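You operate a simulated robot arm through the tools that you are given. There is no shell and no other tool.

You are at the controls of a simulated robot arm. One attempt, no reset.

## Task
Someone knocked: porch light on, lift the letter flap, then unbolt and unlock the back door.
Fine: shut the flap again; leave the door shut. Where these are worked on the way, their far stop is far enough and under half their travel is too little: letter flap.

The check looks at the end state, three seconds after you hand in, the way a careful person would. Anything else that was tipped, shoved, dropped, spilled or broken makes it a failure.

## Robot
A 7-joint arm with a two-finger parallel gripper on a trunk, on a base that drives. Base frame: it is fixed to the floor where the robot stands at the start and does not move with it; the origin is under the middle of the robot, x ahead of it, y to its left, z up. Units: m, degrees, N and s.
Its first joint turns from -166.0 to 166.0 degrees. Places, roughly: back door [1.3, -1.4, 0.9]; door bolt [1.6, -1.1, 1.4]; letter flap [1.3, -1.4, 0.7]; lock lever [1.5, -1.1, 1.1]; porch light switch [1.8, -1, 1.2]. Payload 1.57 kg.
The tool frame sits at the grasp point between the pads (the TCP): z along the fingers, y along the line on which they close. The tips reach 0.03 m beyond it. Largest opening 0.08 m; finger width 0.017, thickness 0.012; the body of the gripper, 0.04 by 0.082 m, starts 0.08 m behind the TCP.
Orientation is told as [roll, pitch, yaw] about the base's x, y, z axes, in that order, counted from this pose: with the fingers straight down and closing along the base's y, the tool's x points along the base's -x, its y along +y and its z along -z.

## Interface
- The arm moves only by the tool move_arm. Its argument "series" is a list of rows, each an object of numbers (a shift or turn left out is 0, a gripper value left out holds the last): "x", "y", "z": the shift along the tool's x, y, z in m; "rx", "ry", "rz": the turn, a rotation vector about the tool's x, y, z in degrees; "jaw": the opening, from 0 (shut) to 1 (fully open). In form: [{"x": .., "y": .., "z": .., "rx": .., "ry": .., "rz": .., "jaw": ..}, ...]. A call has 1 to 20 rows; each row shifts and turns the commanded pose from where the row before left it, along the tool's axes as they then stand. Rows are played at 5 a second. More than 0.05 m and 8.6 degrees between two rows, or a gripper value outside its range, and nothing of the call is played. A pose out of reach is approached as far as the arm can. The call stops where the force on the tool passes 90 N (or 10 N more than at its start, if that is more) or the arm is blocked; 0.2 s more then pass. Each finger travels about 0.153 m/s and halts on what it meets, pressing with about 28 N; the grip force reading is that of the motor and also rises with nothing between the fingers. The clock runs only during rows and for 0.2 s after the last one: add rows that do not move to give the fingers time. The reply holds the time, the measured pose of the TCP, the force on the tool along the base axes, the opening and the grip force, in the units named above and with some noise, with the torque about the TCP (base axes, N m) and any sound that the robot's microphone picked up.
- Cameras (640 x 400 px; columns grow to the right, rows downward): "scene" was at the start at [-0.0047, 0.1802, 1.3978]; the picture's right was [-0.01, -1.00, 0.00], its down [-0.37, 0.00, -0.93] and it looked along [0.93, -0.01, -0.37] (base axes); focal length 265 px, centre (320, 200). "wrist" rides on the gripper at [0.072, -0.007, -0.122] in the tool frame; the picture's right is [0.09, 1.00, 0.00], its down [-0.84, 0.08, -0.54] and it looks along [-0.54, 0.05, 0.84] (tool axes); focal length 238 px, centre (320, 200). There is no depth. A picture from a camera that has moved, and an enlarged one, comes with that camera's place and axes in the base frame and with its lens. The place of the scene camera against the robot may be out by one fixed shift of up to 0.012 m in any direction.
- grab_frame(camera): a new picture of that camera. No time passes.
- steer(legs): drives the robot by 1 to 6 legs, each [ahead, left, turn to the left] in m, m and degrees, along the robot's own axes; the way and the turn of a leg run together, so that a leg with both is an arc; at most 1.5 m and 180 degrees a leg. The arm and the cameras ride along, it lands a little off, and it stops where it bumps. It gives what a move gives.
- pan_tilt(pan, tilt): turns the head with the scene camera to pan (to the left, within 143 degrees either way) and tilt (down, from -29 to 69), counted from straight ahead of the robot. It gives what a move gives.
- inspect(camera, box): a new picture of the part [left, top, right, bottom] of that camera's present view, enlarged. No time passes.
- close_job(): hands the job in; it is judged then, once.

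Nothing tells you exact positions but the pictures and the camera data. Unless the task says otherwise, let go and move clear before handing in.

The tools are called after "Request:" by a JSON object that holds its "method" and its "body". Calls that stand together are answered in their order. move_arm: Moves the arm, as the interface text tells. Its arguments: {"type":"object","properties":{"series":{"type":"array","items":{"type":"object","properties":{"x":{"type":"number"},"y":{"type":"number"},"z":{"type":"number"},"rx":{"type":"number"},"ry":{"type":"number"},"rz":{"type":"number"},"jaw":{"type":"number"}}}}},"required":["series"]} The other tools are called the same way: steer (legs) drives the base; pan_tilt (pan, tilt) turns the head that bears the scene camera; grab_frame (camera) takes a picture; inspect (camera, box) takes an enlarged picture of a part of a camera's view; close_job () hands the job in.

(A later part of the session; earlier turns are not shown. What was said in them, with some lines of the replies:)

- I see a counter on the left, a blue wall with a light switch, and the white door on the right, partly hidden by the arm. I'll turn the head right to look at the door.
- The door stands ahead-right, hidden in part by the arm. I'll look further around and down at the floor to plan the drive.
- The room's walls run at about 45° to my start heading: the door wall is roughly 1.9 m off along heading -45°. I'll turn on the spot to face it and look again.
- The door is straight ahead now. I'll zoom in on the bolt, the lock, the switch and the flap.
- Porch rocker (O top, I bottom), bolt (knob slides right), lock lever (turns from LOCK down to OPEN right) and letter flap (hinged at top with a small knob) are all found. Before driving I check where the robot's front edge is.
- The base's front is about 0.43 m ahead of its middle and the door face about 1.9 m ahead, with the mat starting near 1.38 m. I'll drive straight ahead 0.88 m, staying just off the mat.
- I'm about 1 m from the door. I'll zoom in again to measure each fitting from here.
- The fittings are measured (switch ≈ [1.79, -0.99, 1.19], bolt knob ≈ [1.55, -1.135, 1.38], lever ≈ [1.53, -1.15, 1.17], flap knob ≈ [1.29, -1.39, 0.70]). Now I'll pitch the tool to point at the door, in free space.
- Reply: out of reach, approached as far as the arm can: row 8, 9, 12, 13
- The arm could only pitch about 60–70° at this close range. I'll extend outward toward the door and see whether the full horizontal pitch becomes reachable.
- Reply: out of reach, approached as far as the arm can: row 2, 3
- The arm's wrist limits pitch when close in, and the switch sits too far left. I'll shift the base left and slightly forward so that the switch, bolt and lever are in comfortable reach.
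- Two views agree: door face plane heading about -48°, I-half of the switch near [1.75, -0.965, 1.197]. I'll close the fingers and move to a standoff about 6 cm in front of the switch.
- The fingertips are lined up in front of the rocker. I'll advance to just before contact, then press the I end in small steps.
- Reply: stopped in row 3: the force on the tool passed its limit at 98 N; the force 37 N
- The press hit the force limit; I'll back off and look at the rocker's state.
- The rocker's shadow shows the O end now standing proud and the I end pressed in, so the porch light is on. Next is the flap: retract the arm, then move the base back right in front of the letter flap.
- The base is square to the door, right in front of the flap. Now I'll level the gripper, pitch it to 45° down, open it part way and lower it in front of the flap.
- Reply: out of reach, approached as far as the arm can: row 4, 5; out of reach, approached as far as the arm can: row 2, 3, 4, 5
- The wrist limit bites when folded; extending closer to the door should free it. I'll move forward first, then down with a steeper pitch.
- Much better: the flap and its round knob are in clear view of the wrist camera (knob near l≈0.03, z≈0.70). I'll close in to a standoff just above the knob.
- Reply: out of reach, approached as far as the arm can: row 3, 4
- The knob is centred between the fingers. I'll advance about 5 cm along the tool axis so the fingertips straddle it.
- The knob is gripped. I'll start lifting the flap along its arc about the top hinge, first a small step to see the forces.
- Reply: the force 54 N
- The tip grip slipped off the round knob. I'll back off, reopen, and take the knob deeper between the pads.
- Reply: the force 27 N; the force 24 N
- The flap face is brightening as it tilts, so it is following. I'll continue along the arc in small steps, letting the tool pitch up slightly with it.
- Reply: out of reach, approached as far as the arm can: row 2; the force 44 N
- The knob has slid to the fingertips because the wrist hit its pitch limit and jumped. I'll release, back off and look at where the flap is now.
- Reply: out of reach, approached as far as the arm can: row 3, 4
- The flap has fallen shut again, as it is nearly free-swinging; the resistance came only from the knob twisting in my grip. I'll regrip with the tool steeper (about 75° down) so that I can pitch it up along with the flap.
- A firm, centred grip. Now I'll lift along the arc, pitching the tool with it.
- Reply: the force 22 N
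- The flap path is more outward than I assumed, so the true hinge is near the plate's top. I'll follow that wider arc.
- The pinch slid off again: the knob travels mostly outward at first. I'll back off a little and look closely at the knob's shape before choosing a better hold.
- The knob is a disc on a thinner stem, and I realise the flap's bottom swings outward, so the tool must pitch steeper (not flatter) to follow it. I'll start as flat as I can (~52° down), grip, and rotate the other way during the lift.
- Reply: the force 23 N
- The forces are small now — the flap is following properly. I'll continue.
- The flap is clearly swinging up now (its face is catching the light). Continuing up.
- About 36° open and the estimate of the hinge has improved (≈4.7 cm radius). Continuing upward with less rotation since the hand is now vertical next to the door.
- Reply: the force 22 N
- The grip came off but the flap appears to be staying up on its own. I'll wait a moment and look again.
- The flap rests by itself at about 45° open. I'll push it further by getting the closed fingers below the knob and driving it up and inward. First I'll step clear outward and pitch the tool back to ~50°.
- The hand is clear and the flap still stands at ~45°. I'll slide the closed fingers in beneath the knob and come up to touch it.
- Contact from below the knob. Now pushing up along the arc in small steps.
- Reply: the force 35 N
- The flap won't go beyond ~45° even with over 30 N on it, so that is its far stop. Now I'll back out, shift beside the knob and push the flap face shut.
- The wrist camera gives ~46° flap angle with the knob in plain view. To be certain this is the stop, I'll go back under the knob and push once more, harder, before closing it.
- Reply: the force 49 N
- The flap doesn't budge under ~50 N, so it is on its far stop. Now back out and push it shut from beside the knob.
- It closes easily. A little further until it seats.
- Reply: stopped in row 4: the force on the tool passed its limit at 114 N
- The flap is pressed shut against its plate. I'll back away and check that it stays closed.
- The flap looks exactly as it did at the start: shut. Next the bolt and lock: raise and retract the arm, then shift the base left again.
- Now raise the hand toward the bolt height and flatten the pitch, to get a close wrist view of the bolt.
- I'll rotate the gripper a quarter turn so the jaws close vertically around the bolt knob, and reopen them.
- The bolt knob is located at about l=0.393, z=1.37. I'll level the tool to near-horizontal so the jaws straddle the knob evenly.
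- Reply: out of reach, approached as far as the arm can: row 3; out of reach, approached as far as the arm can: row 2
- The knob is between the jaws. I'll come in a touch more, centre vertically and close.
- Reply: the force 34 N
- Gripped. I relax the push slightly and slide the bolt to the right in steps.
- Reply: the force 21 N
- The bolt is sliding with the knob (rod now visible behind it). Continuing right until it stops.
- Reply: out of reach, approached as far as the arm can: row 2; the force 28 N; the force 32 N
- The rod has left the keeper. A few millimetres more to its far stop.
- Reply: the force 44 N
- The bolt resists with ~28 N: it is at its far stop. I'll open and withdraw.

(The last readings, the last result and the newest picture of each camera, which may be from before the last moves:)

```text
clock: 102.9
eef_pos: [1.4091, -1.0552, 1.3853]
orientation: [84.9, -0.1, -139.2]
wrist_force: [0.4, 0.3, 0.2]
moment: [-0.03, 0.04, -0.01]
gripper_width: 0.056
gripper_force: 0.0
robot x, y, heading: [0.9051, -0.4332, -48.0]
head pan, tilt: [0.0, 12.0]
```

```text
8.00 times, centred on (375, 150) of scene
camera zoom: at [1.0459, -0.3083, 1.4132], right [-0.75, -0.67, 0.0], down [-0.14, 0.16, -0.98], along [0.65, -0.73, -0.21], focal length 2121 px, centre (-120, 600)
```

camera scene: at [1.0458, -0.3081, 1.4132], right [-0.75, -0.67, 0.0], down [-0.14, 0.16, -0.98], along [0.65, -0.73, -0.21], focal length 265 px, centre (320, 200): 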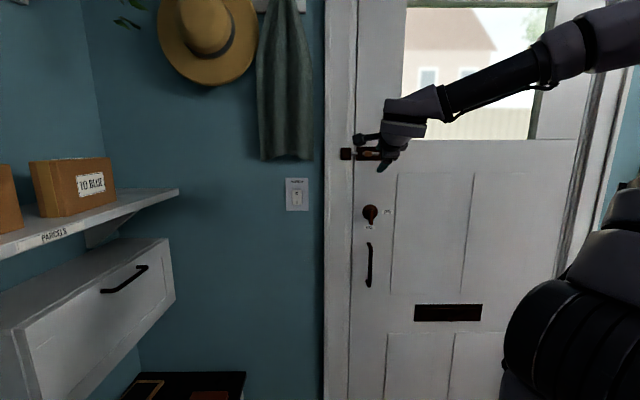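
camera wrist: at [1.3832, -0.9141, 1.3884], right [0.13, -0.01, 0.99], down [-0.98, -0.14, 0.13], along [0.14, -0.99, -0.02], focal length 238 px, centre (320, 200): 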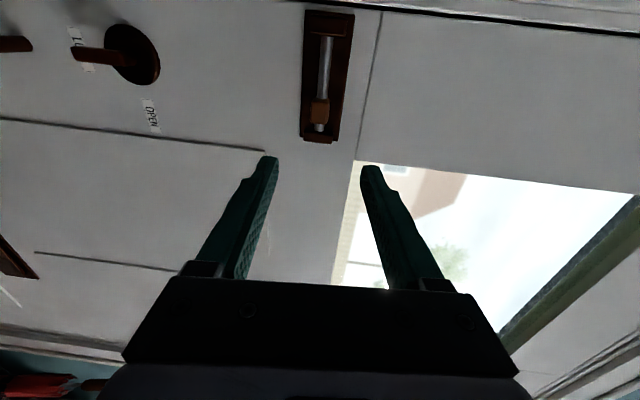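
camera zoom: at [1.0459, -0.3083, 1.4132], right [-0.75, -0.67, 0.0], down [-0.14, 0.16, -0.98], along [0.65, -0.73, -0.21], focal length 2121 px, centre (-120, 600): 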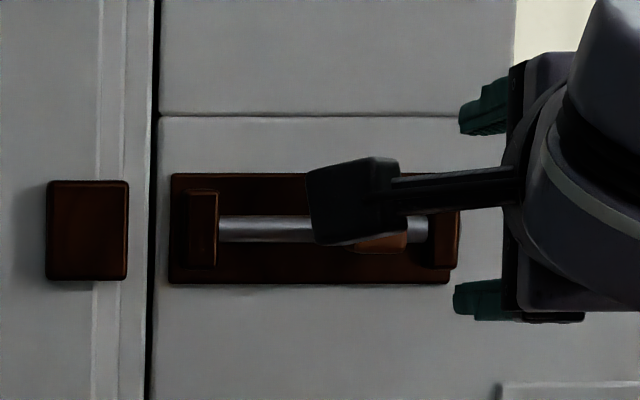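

The bolt is fully drawn back. Now the lock lever (hub near l=0.374, z=1.148, lever hanging ~4.6 cm down): close the fingers and go down to its left side.

Request:
{"method": "move_arm", "body": {"series": [{"rx": 8.5, "jaw": 0}, {"rx": 8.5}, {"x": 0.0093, "y": -0.0334, "z": 0.0165}, {"x": 0.0093, "y": -0.0334, "z": 0.0165}, {"x": 0.0093, "y": -0.0334, "z": 0.0165}, {"x": 0.0093, "y": -0.0334, "z": 0.0165}, {"x": 0.0093, "y": -0.0334, "z": 0.0165}, {"x": 0.0093, "y": -0.0334, "z": 0.0165}, {"x": 0.0093, "y": -0.0334, "z": 0.0165}, {}]}}

Request:
{"method": "grab_frame", "body": {"camera": "wrist"}}

Request:
{"method": "grab_frame", "body": {"camera": "scene"}}

```text
clock: 105.1
eef_pos: [1.4803, -1.0362, 1.1847]
orientation: [66.3, -0.4, -139.1]
wrist_force: [1.3, 0.8, 0.1]
moment: [0.0, -0.03, 0.01]
gripper_width: 0.0001
gripper_force: 21.3
out of reach, approached as far as the arm can: row 8, 9
robot x, y, heading: [0.9074, -0.4325, -48.2]
head pan, tilt: [0.0, 12.0]
```

```text
taken
camera wrist: at [1.4598, -0.9014, 1.2256], right [0.34, -0.24, 0.91], down [-0.94, -0.19, 0.29], along [0.11, -0.95, -0.29], focal length 238 px, centre (320, 200)
```

wrist: 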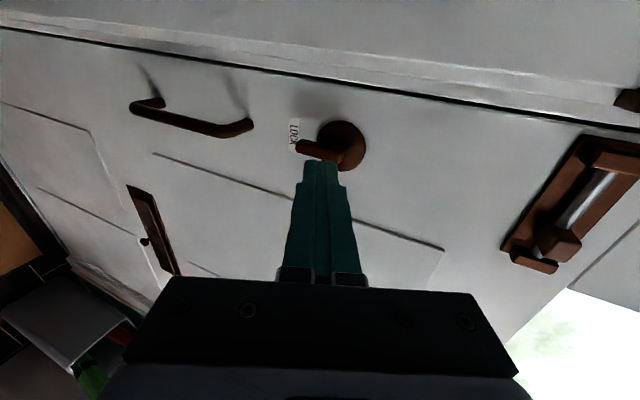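

```text
taken
camera scene: at [1.0458, -0.3082, 1.4132], right [-0.75, -0.67, 0.0], down [-0.14, 0.16, -0.98], along [0.65, -0.73, -0.21], focal length 265 px, centre (320, 200)
```

scene: 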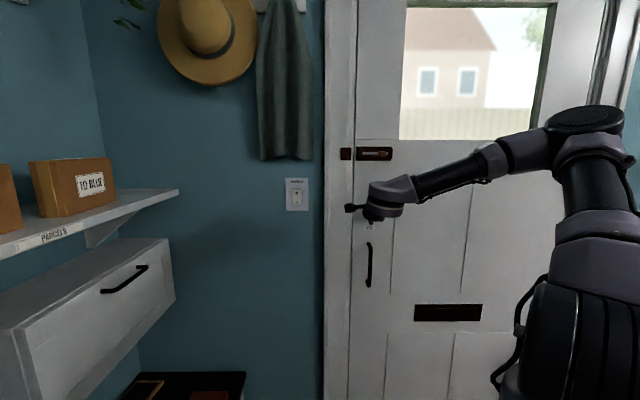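

Request:
{"method": "move_arm", "body": {"series": [{"rx": 8}, {"x": 0.001, "y": -0.0037, "z": 0.0365}, {"x": 0.001, "y": -0.0037, "z": 0.0365}, {}]}}

Request:
{"method": "grab_frame", "body": {"camera": "wrist"}}

```text
clock: 106.1
eef_pos: [1.5209, -1.0808, 1.1422]
orientation: [59.9, -0.2, -139.2]
wrist_force: [0.6, -0.2, -0.2]
moment: [-0.03, -0.02, -0.01]
gripper_width: 0.0001
gripper_force: 20.8
robot x, y, heading: [0.9049, -0.4327, -48.2]
head pan, tilt: [0.0, 12.0]
```

```text
taken
camera wrist: at [1.5051, -0.95, 1.1967], right [0.4, -0.32, 0.86], down [-0.91, -0.22, 0.34], along [0.08, -0.92, -0.38], focal length 238 px, centre (320, 200)
```

wrist: 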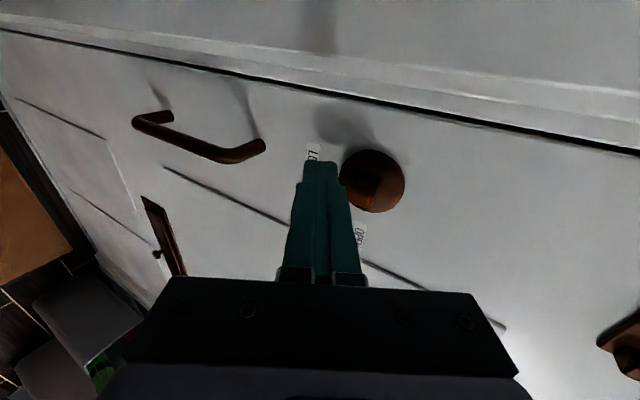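

Request:
{"method": "move_arm", "body": {"series": [{"x": 0.0005, "y": 0.0045, "z": 0.0175}, {"x": 0.0005, "y": 0.0045, "z": 0.0175}, {"x": 0.0005, "y": 0.004, "z": 0.0145}, {}]}}

Request:
{"method": "grab_frame", "body": {"camera": "wrist"}}

Request:
{"method": "inspect", "body": {"camera": "scene", "box": [335, 180, 415, 240]}}

```text
clock: 107.1
eef_pos: [1.5519, -1.115, 1.1282]
orientation: [59.9, -0.1, -139.3]
wrist_force: [0.1, -0.3, -0.1]
moment: [0.01, 0.0, -0.01]
gripper_width: 0.0001
gripper_force: 21.7
robot x, y, heading: [0.9093, -0.4323, -48.4]
head pan, tilt: [0.0, 12.0]
```

```text
taken
camera wrist: at [1.5375, -0.985, 1.1825], right [0.4, -0.32, 0.86], down [-0.91, -0.22, 0.34], along [0.08, -0.92, -0.38], focal length 238 px, centre (320, 200)
```

wrist: 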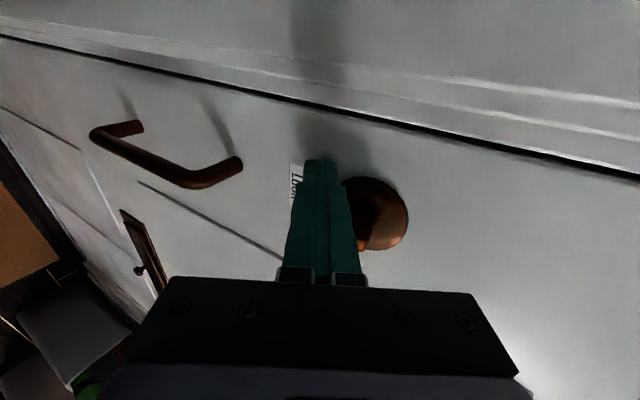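

```text
6.67 times, centred on (375, 210) of scene
camera zoom: at [1.0458, -0.3082, 1.4132], right [-0.75, -0.67, 0.0], down [-0.14, 0.16, -0.98], along [0.65, -0.73, -0.21], focal length 1767 px, centre (-47, 133)
```

zoom: 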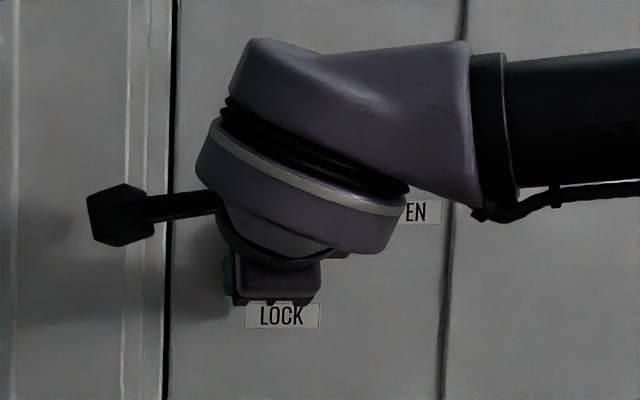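

The fingertip is to the left of the lever without touching. Now I push it right along its arc toward OPEN.

Request:
{"method": "move_arm", "body": {"series": [{"x": -0.0066, "z": 0.0002}, {"x": -0.0066, "z": 0.0002}, {"x": -0.0093, "y": -0.002, "z": 0.0014}, {}]}}

Request:
{"method": "grab_frame", "body": {"camera": "wrist"}}

```text
clock: 108.1
eef_pos: [1.5371, -1.1306, 1.1247]
orientation: [59.9, -0.1, -139.2]
wrist_force: [1.1, 1.4, -1.7]
moment: [-0.03, 0.0, -0.03]
gripper_width: 0.0001
gripper_force: 21.8
robot x, y, heading: [0.9052, -0.4338, -48.2]
head pan, tilt: [0.0, 12.0]
```

```text
taken
camera wrist: at [1.5201, -1.0012, 1.1796], right [0.4, -0.32, 0.86], down [-0.91, -0.22, 0.34], along [0.08, -0.92, -0.38], focal length 238 px, centre (320, 200)
```

wrist: 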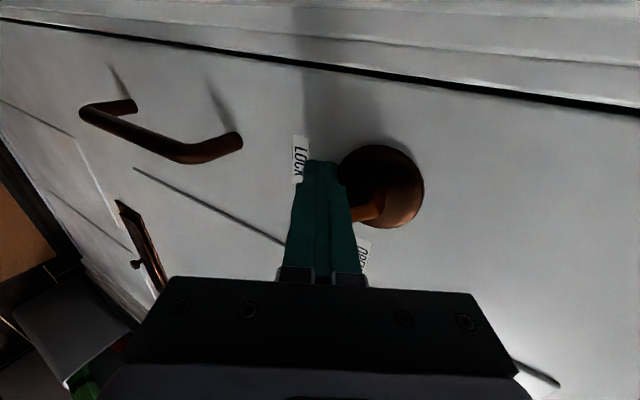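

Request:
{"method": "move_arm", "body": {"series": [{"x": -0.0096, "z": 0.0002}, {"x": -0.0095, "y": 0.0022, "z": -0.001}, {}]}}

Request:
{"method": "inspect", "body": {"camera": "wrist", "box": [260, 80, 480, 280]}}

Request:
{"method": "inspect", "body": {"camera": "scene", "box": [335, 180, 415, 240]}}

```text
clock: 108.9
eef_pos: [1.5232, -1.143, 1.1255]
orientation: [59.9, -0.1, -139.2]
wrist_force: [0.5, -0.5, 0.0]
moment: [0.02, -0.02, -0.02]
gripper_width: 0.0
gripper_force: 21.7
robot x, y, heading: [0.9051, -0.4316, -48.2]
head pan, tilt: [0.0, 12.0]
```

```text
2.00 times, centred on (370, 180) of wrist
camera zoom: at [1.5061, -1.0134, 1.1804], right [0.4, -0.32, 0.86], down [-0.91, -0.22, 0.34], along [0.08, -0.92, -0.38], focal length 477 px, centre (220, 240)
```

zoom: 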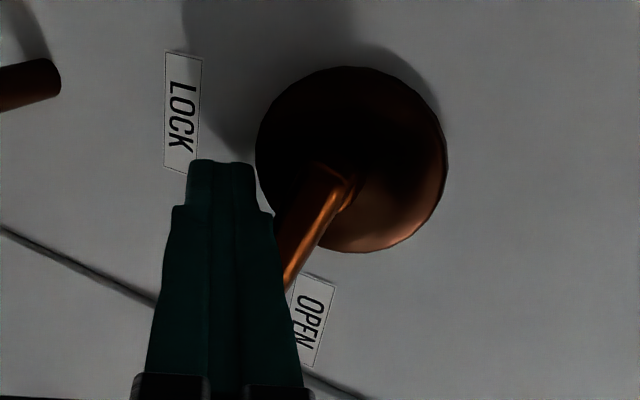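

```text
6.67 times, centred on (375, 210) of scene
camera zoom: at [1.0458, -0.3083, 1.4132], right [-0.75, -0.67, 0.0], down [-0.14, 0.16, -0.98], along [0.65, -0.73, -0.21], focal length 1767 px, centre (-47, 133)
```

zoom: 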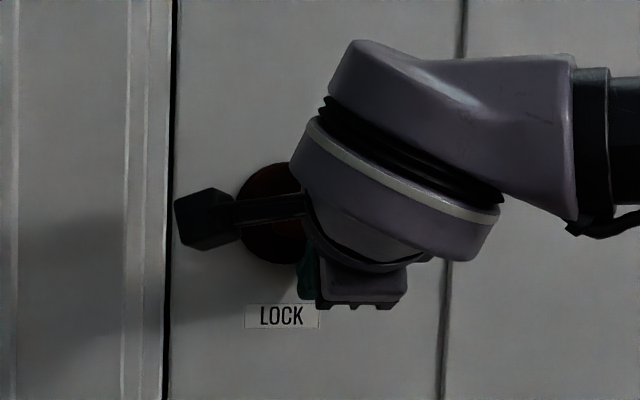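

The lever is turning freely toward OPEN. Continuing along the arc.

Request:
{"method": "move_arm", "body": {"series": [{"x": -0.0085, "y": 0.0042, "z": -0.0022}, {"x": -0.0073, "y": 0.0058, "z": -0.0031}, {}]}}

Request:
{"method": "inspect", "body": {"camera": "wrist", "box": [260, 80, 480, 280]}}

```text
clock: 109.7
eef_pos: [1.5126, -1.1499, 1.1327]
orientation: [59.4, -0.2, -138.9]
wrist_force: [8.8, 21.8, -34.5]
moment: [-0.32, 0.38, 0.12]
gripper_width: 0.0
gripper_force: 21.1
robot x, y, heading: [0.9076, -0.43, -48.4]
head pan, tilt: [0.0, 12.0]
```

```text
2.00 times, centred on (370, 180) of wrist
camera zoom: at [1.4958, -1.0212, 1.1886], right [0.4, -0.32, 0.86], down [-0.91, -0.23, 0.34], along [0.08, -0.92, -0.38], focal length 477 px, centre (220, 240)
```

zoom: 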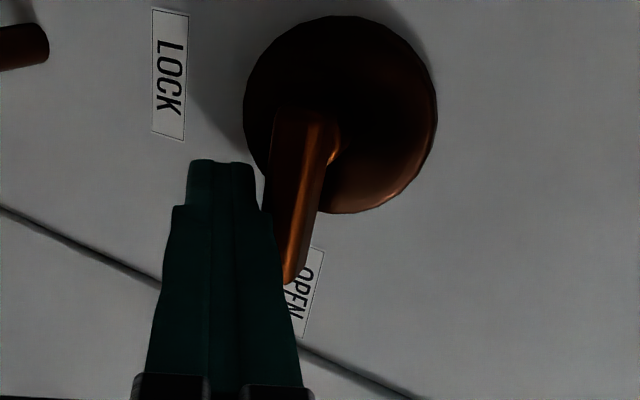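

The lever now points at OPEN and resists firmly at its stop. I'll back the finger away and check.

Request:
{"method": "move_arm", "body": {"series": [{"x": 0.004, "y": -0.008, "z": 0.002}, {"y": -0.01}, {"z": -0.04}, {"z": -0.05}, {"z": -0.05}, {}]}}

Request:
{"method": "grab_frame", "body": {"camera": "wrist"}}

Request:
{"method": "inspect", "body": {"camera": "scene", "box": [335, 180, 415, 240]}}

```text
clock: 111.1
eef_pos: [1.4312, -1.0545, 1.1913]
orientation: [59.9, -0.1, -139.2]
wrist_force: [1.0, -0.4, -0.2]
moment: [-0.03, 0.05, -0.03]
gripper_width: 0.0
gripper_force: 21.8
robot x, y, heading: [0.9054, -0.4298, -47.9]
head pan, tilt: [0.0, 12.0]
```

```text
taken
camera wrist: at [1.4134, -0.9243, 1.2468], right [0.4, -0.32, 0.86], down [-0.91, -0.22, 0.34], along [0.08, -0.92, -0.38], focal length 238 px, centre (320, 200)
```

wrist: 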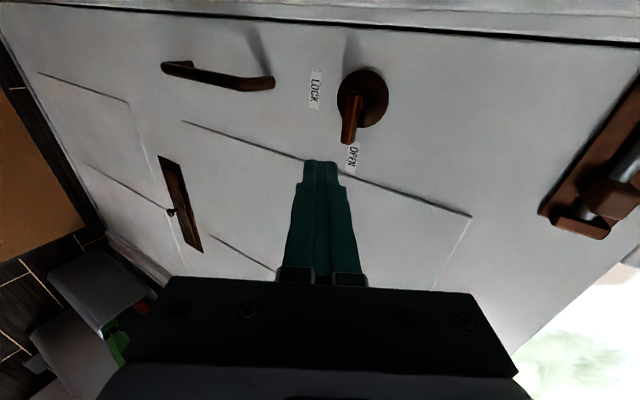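

```text
6.67 times, centred on (375, 210) of scene
camera zoom: at [1.0459, -0.3083, 1.4132], right [-0.75, -0.67, 0.0], down [-0.14, 0.16, -0.98], along [0.65, -0.73, -0.21], focal length 1767 px, centre (-47, 133)
```

zoom: 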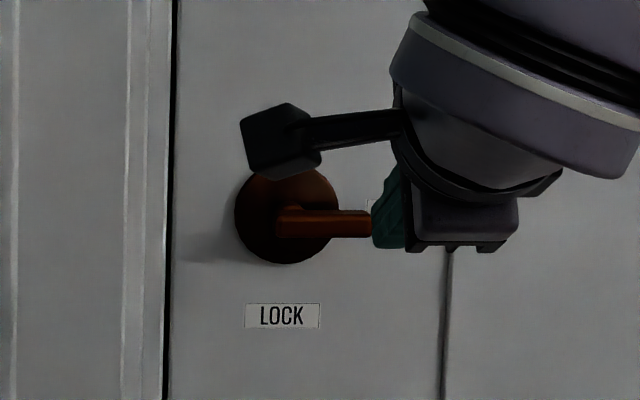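

The lever is horizontal at OPEN. I'll withdraw the arm further and take a last look at everything.

Request:
{"method": "move_arm", "body": {"series": [{"z": -0.04}, {"z": -0.04}, {"z": -0.04}, {"x": -0.04}, {"x": -0.04}, {"x": -0.04}, {}]}}

Request:
{"method": "steer", "body": {"legs": [[-0.3, 0, 0]]}}

Request:
{"method": "grab_frame", "body": {"camera": "scene"}}

Request:
{"method": "inspect", "body": {"camera": "scene", "box": [270, 140, 398, 220]}}

Request:
{"method": "inspect", "body": {"camera": "scene", "box": [380, 240, 476, 300]}}

```text
clock: 112.7
eef_pos: [1.2715, -1.0536, 1.2499]
orientation: [59.9, -0.1, -139.2]
wrist_force: [0.6, 0.2, 0.1]
moment: [0.01, -0.01, 0.0]
gripper_width: 0.0
gripper_force: 21.2
robot x, y, heading: [0.9057, -0.4309, -48.4]
head pan, tilt: [0.0, 12.0]
```

```text
clock: 114.8
eef_pos: [1.0689, -0.8265, 1.2506]
orientation: [59.8, 0.0, -139.0]
wrist_force: [-0.3, 0.8, -0.7]
moment: [-0.01, 0.01, -0.01]
gripper_width: 0.0
gripper_force: 21.5
robot x, y, heading: [0.7054, -0.1992, -48.3]
head pan, tilt: [0.0, 12.0]
```

```text
taken
camera scene: at [0.8422, -0.0805, 1.4132], right [-0.75, -0.67, 0.0], down [-0.14, 0.15, -0.98], along [0.65, -0.73, -0.21], focal length 265 px, centre (320, 200)
```

scene: 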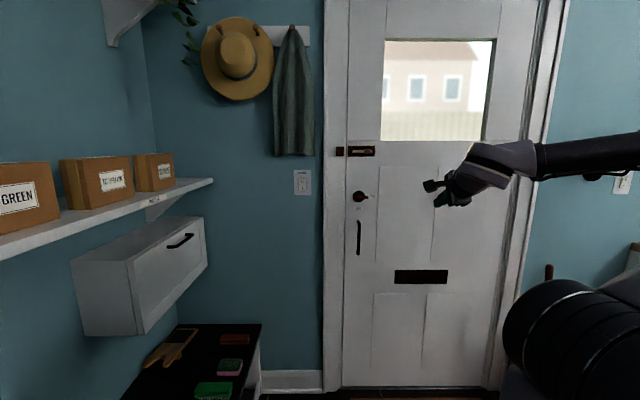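

```text
5.00 times, centred on (334, 180) of scene
camera zoom: at [0.8422, -0.0805, 1.4132], right [-0.75, -0.67, 0.0], down [-0.14, 0.15, -0.98], along [0.65, -0.73, -0.21], focal length 1326 px, centre (250, 300)
```

zoom: 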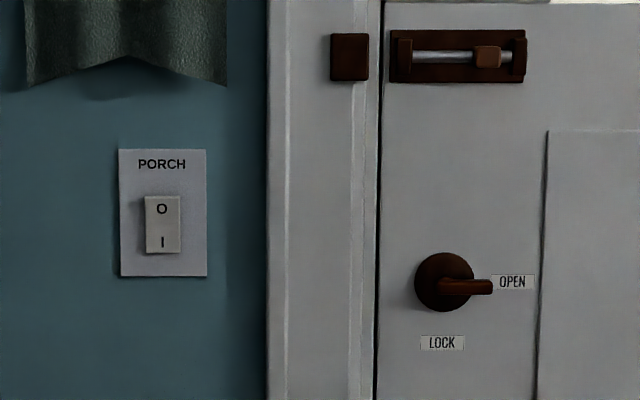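

```text
6.67 times, centred on (428, 270) of scene
camera zoom: at [0.8422, -0.0805, 1.4132], right [-0.75, -0.67, 0.0], down [-0.14, 0.15, -0.98], along [0.65, -0.73, -0.21], focal length 1767 px, centre (-400, -267)
```

zoom: 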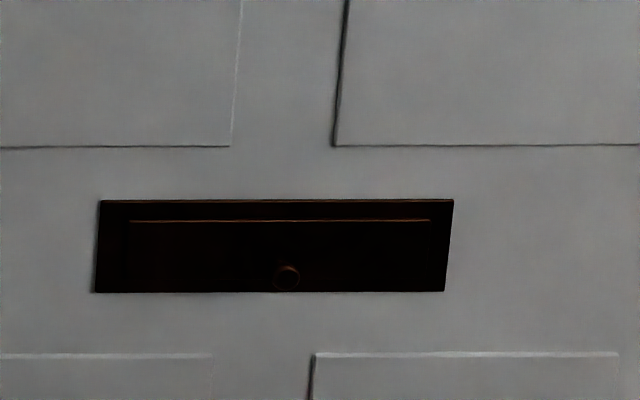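

Request:
{"method": "inspect", "body": {"camera": "scene", "box": [288, 164, 318, 200]}}

Request:
{"method": "inspect", "body": {"camera": "scene", "box": [320, 130, 400, 400]}}

```text
11.11 times, centred on (303, 182) of scene
camera zoom: at [0.8422, -0.0805, 1.4132], right [-0.75, -0.67, 0.0], down [-0.14, 0.15, -0.98], along [0.65, -0.73, -0.21], focal length 2946 px, centre (509, 400)
```

zoom: 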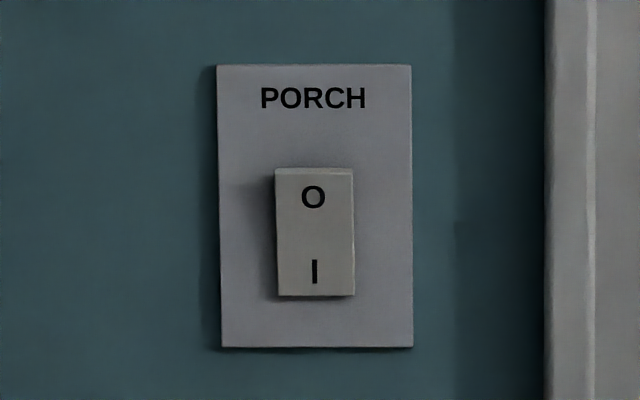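

```text
1.48 times, centred on (360, 265) of scene
camera zoom: at [0.8422, -0.0805, 1.4132], right [-0.75, -0.67, 0.0], down [-0.14, 0.15, -0.98], along [0.65, -0.73, -0.21], focal length 393 px, centre (261, 104)
```

zoom: 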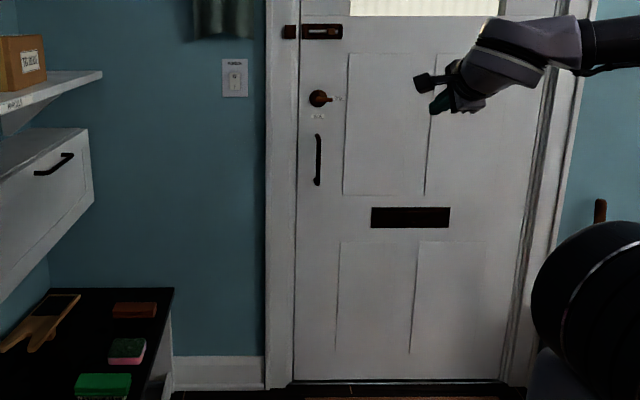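

The porch rocker has its I end pressed in. The bolt is drawn back out of its keeper, the lever points to OPEN, the flap is shut, the door is closed, and nothing else looks disturbed. The arm is clear, so I'm handing in.

Request:
{"method": "close_job", "body": {}}

```text
The job is handed in.
```

I've handed the job in; the result hasn't come back. The final pictures showed everything as you asked:

- **Porch light:** the switch is set to on (the I end is pressed in). I judged this from the rocker and didn't see the lamp itself light.
- **Letter flap:** lifted until it wouldn't go any further (about 46°, even when pushed with about 50 N), then shut again. The first few tries slipped off the knob and the flap fell closed. I also pushed it shut harder than I meant to, and the arm stopped at its force limit (114 N). It sits as it did at the start.
- **Bolt:** drawn back out of its keeper to its far stop.
- **Lock:** the lever is turned to OPEN.
- **Door:** left shut. The arm and base are backed clear, and nothing else in view looked disturbed.
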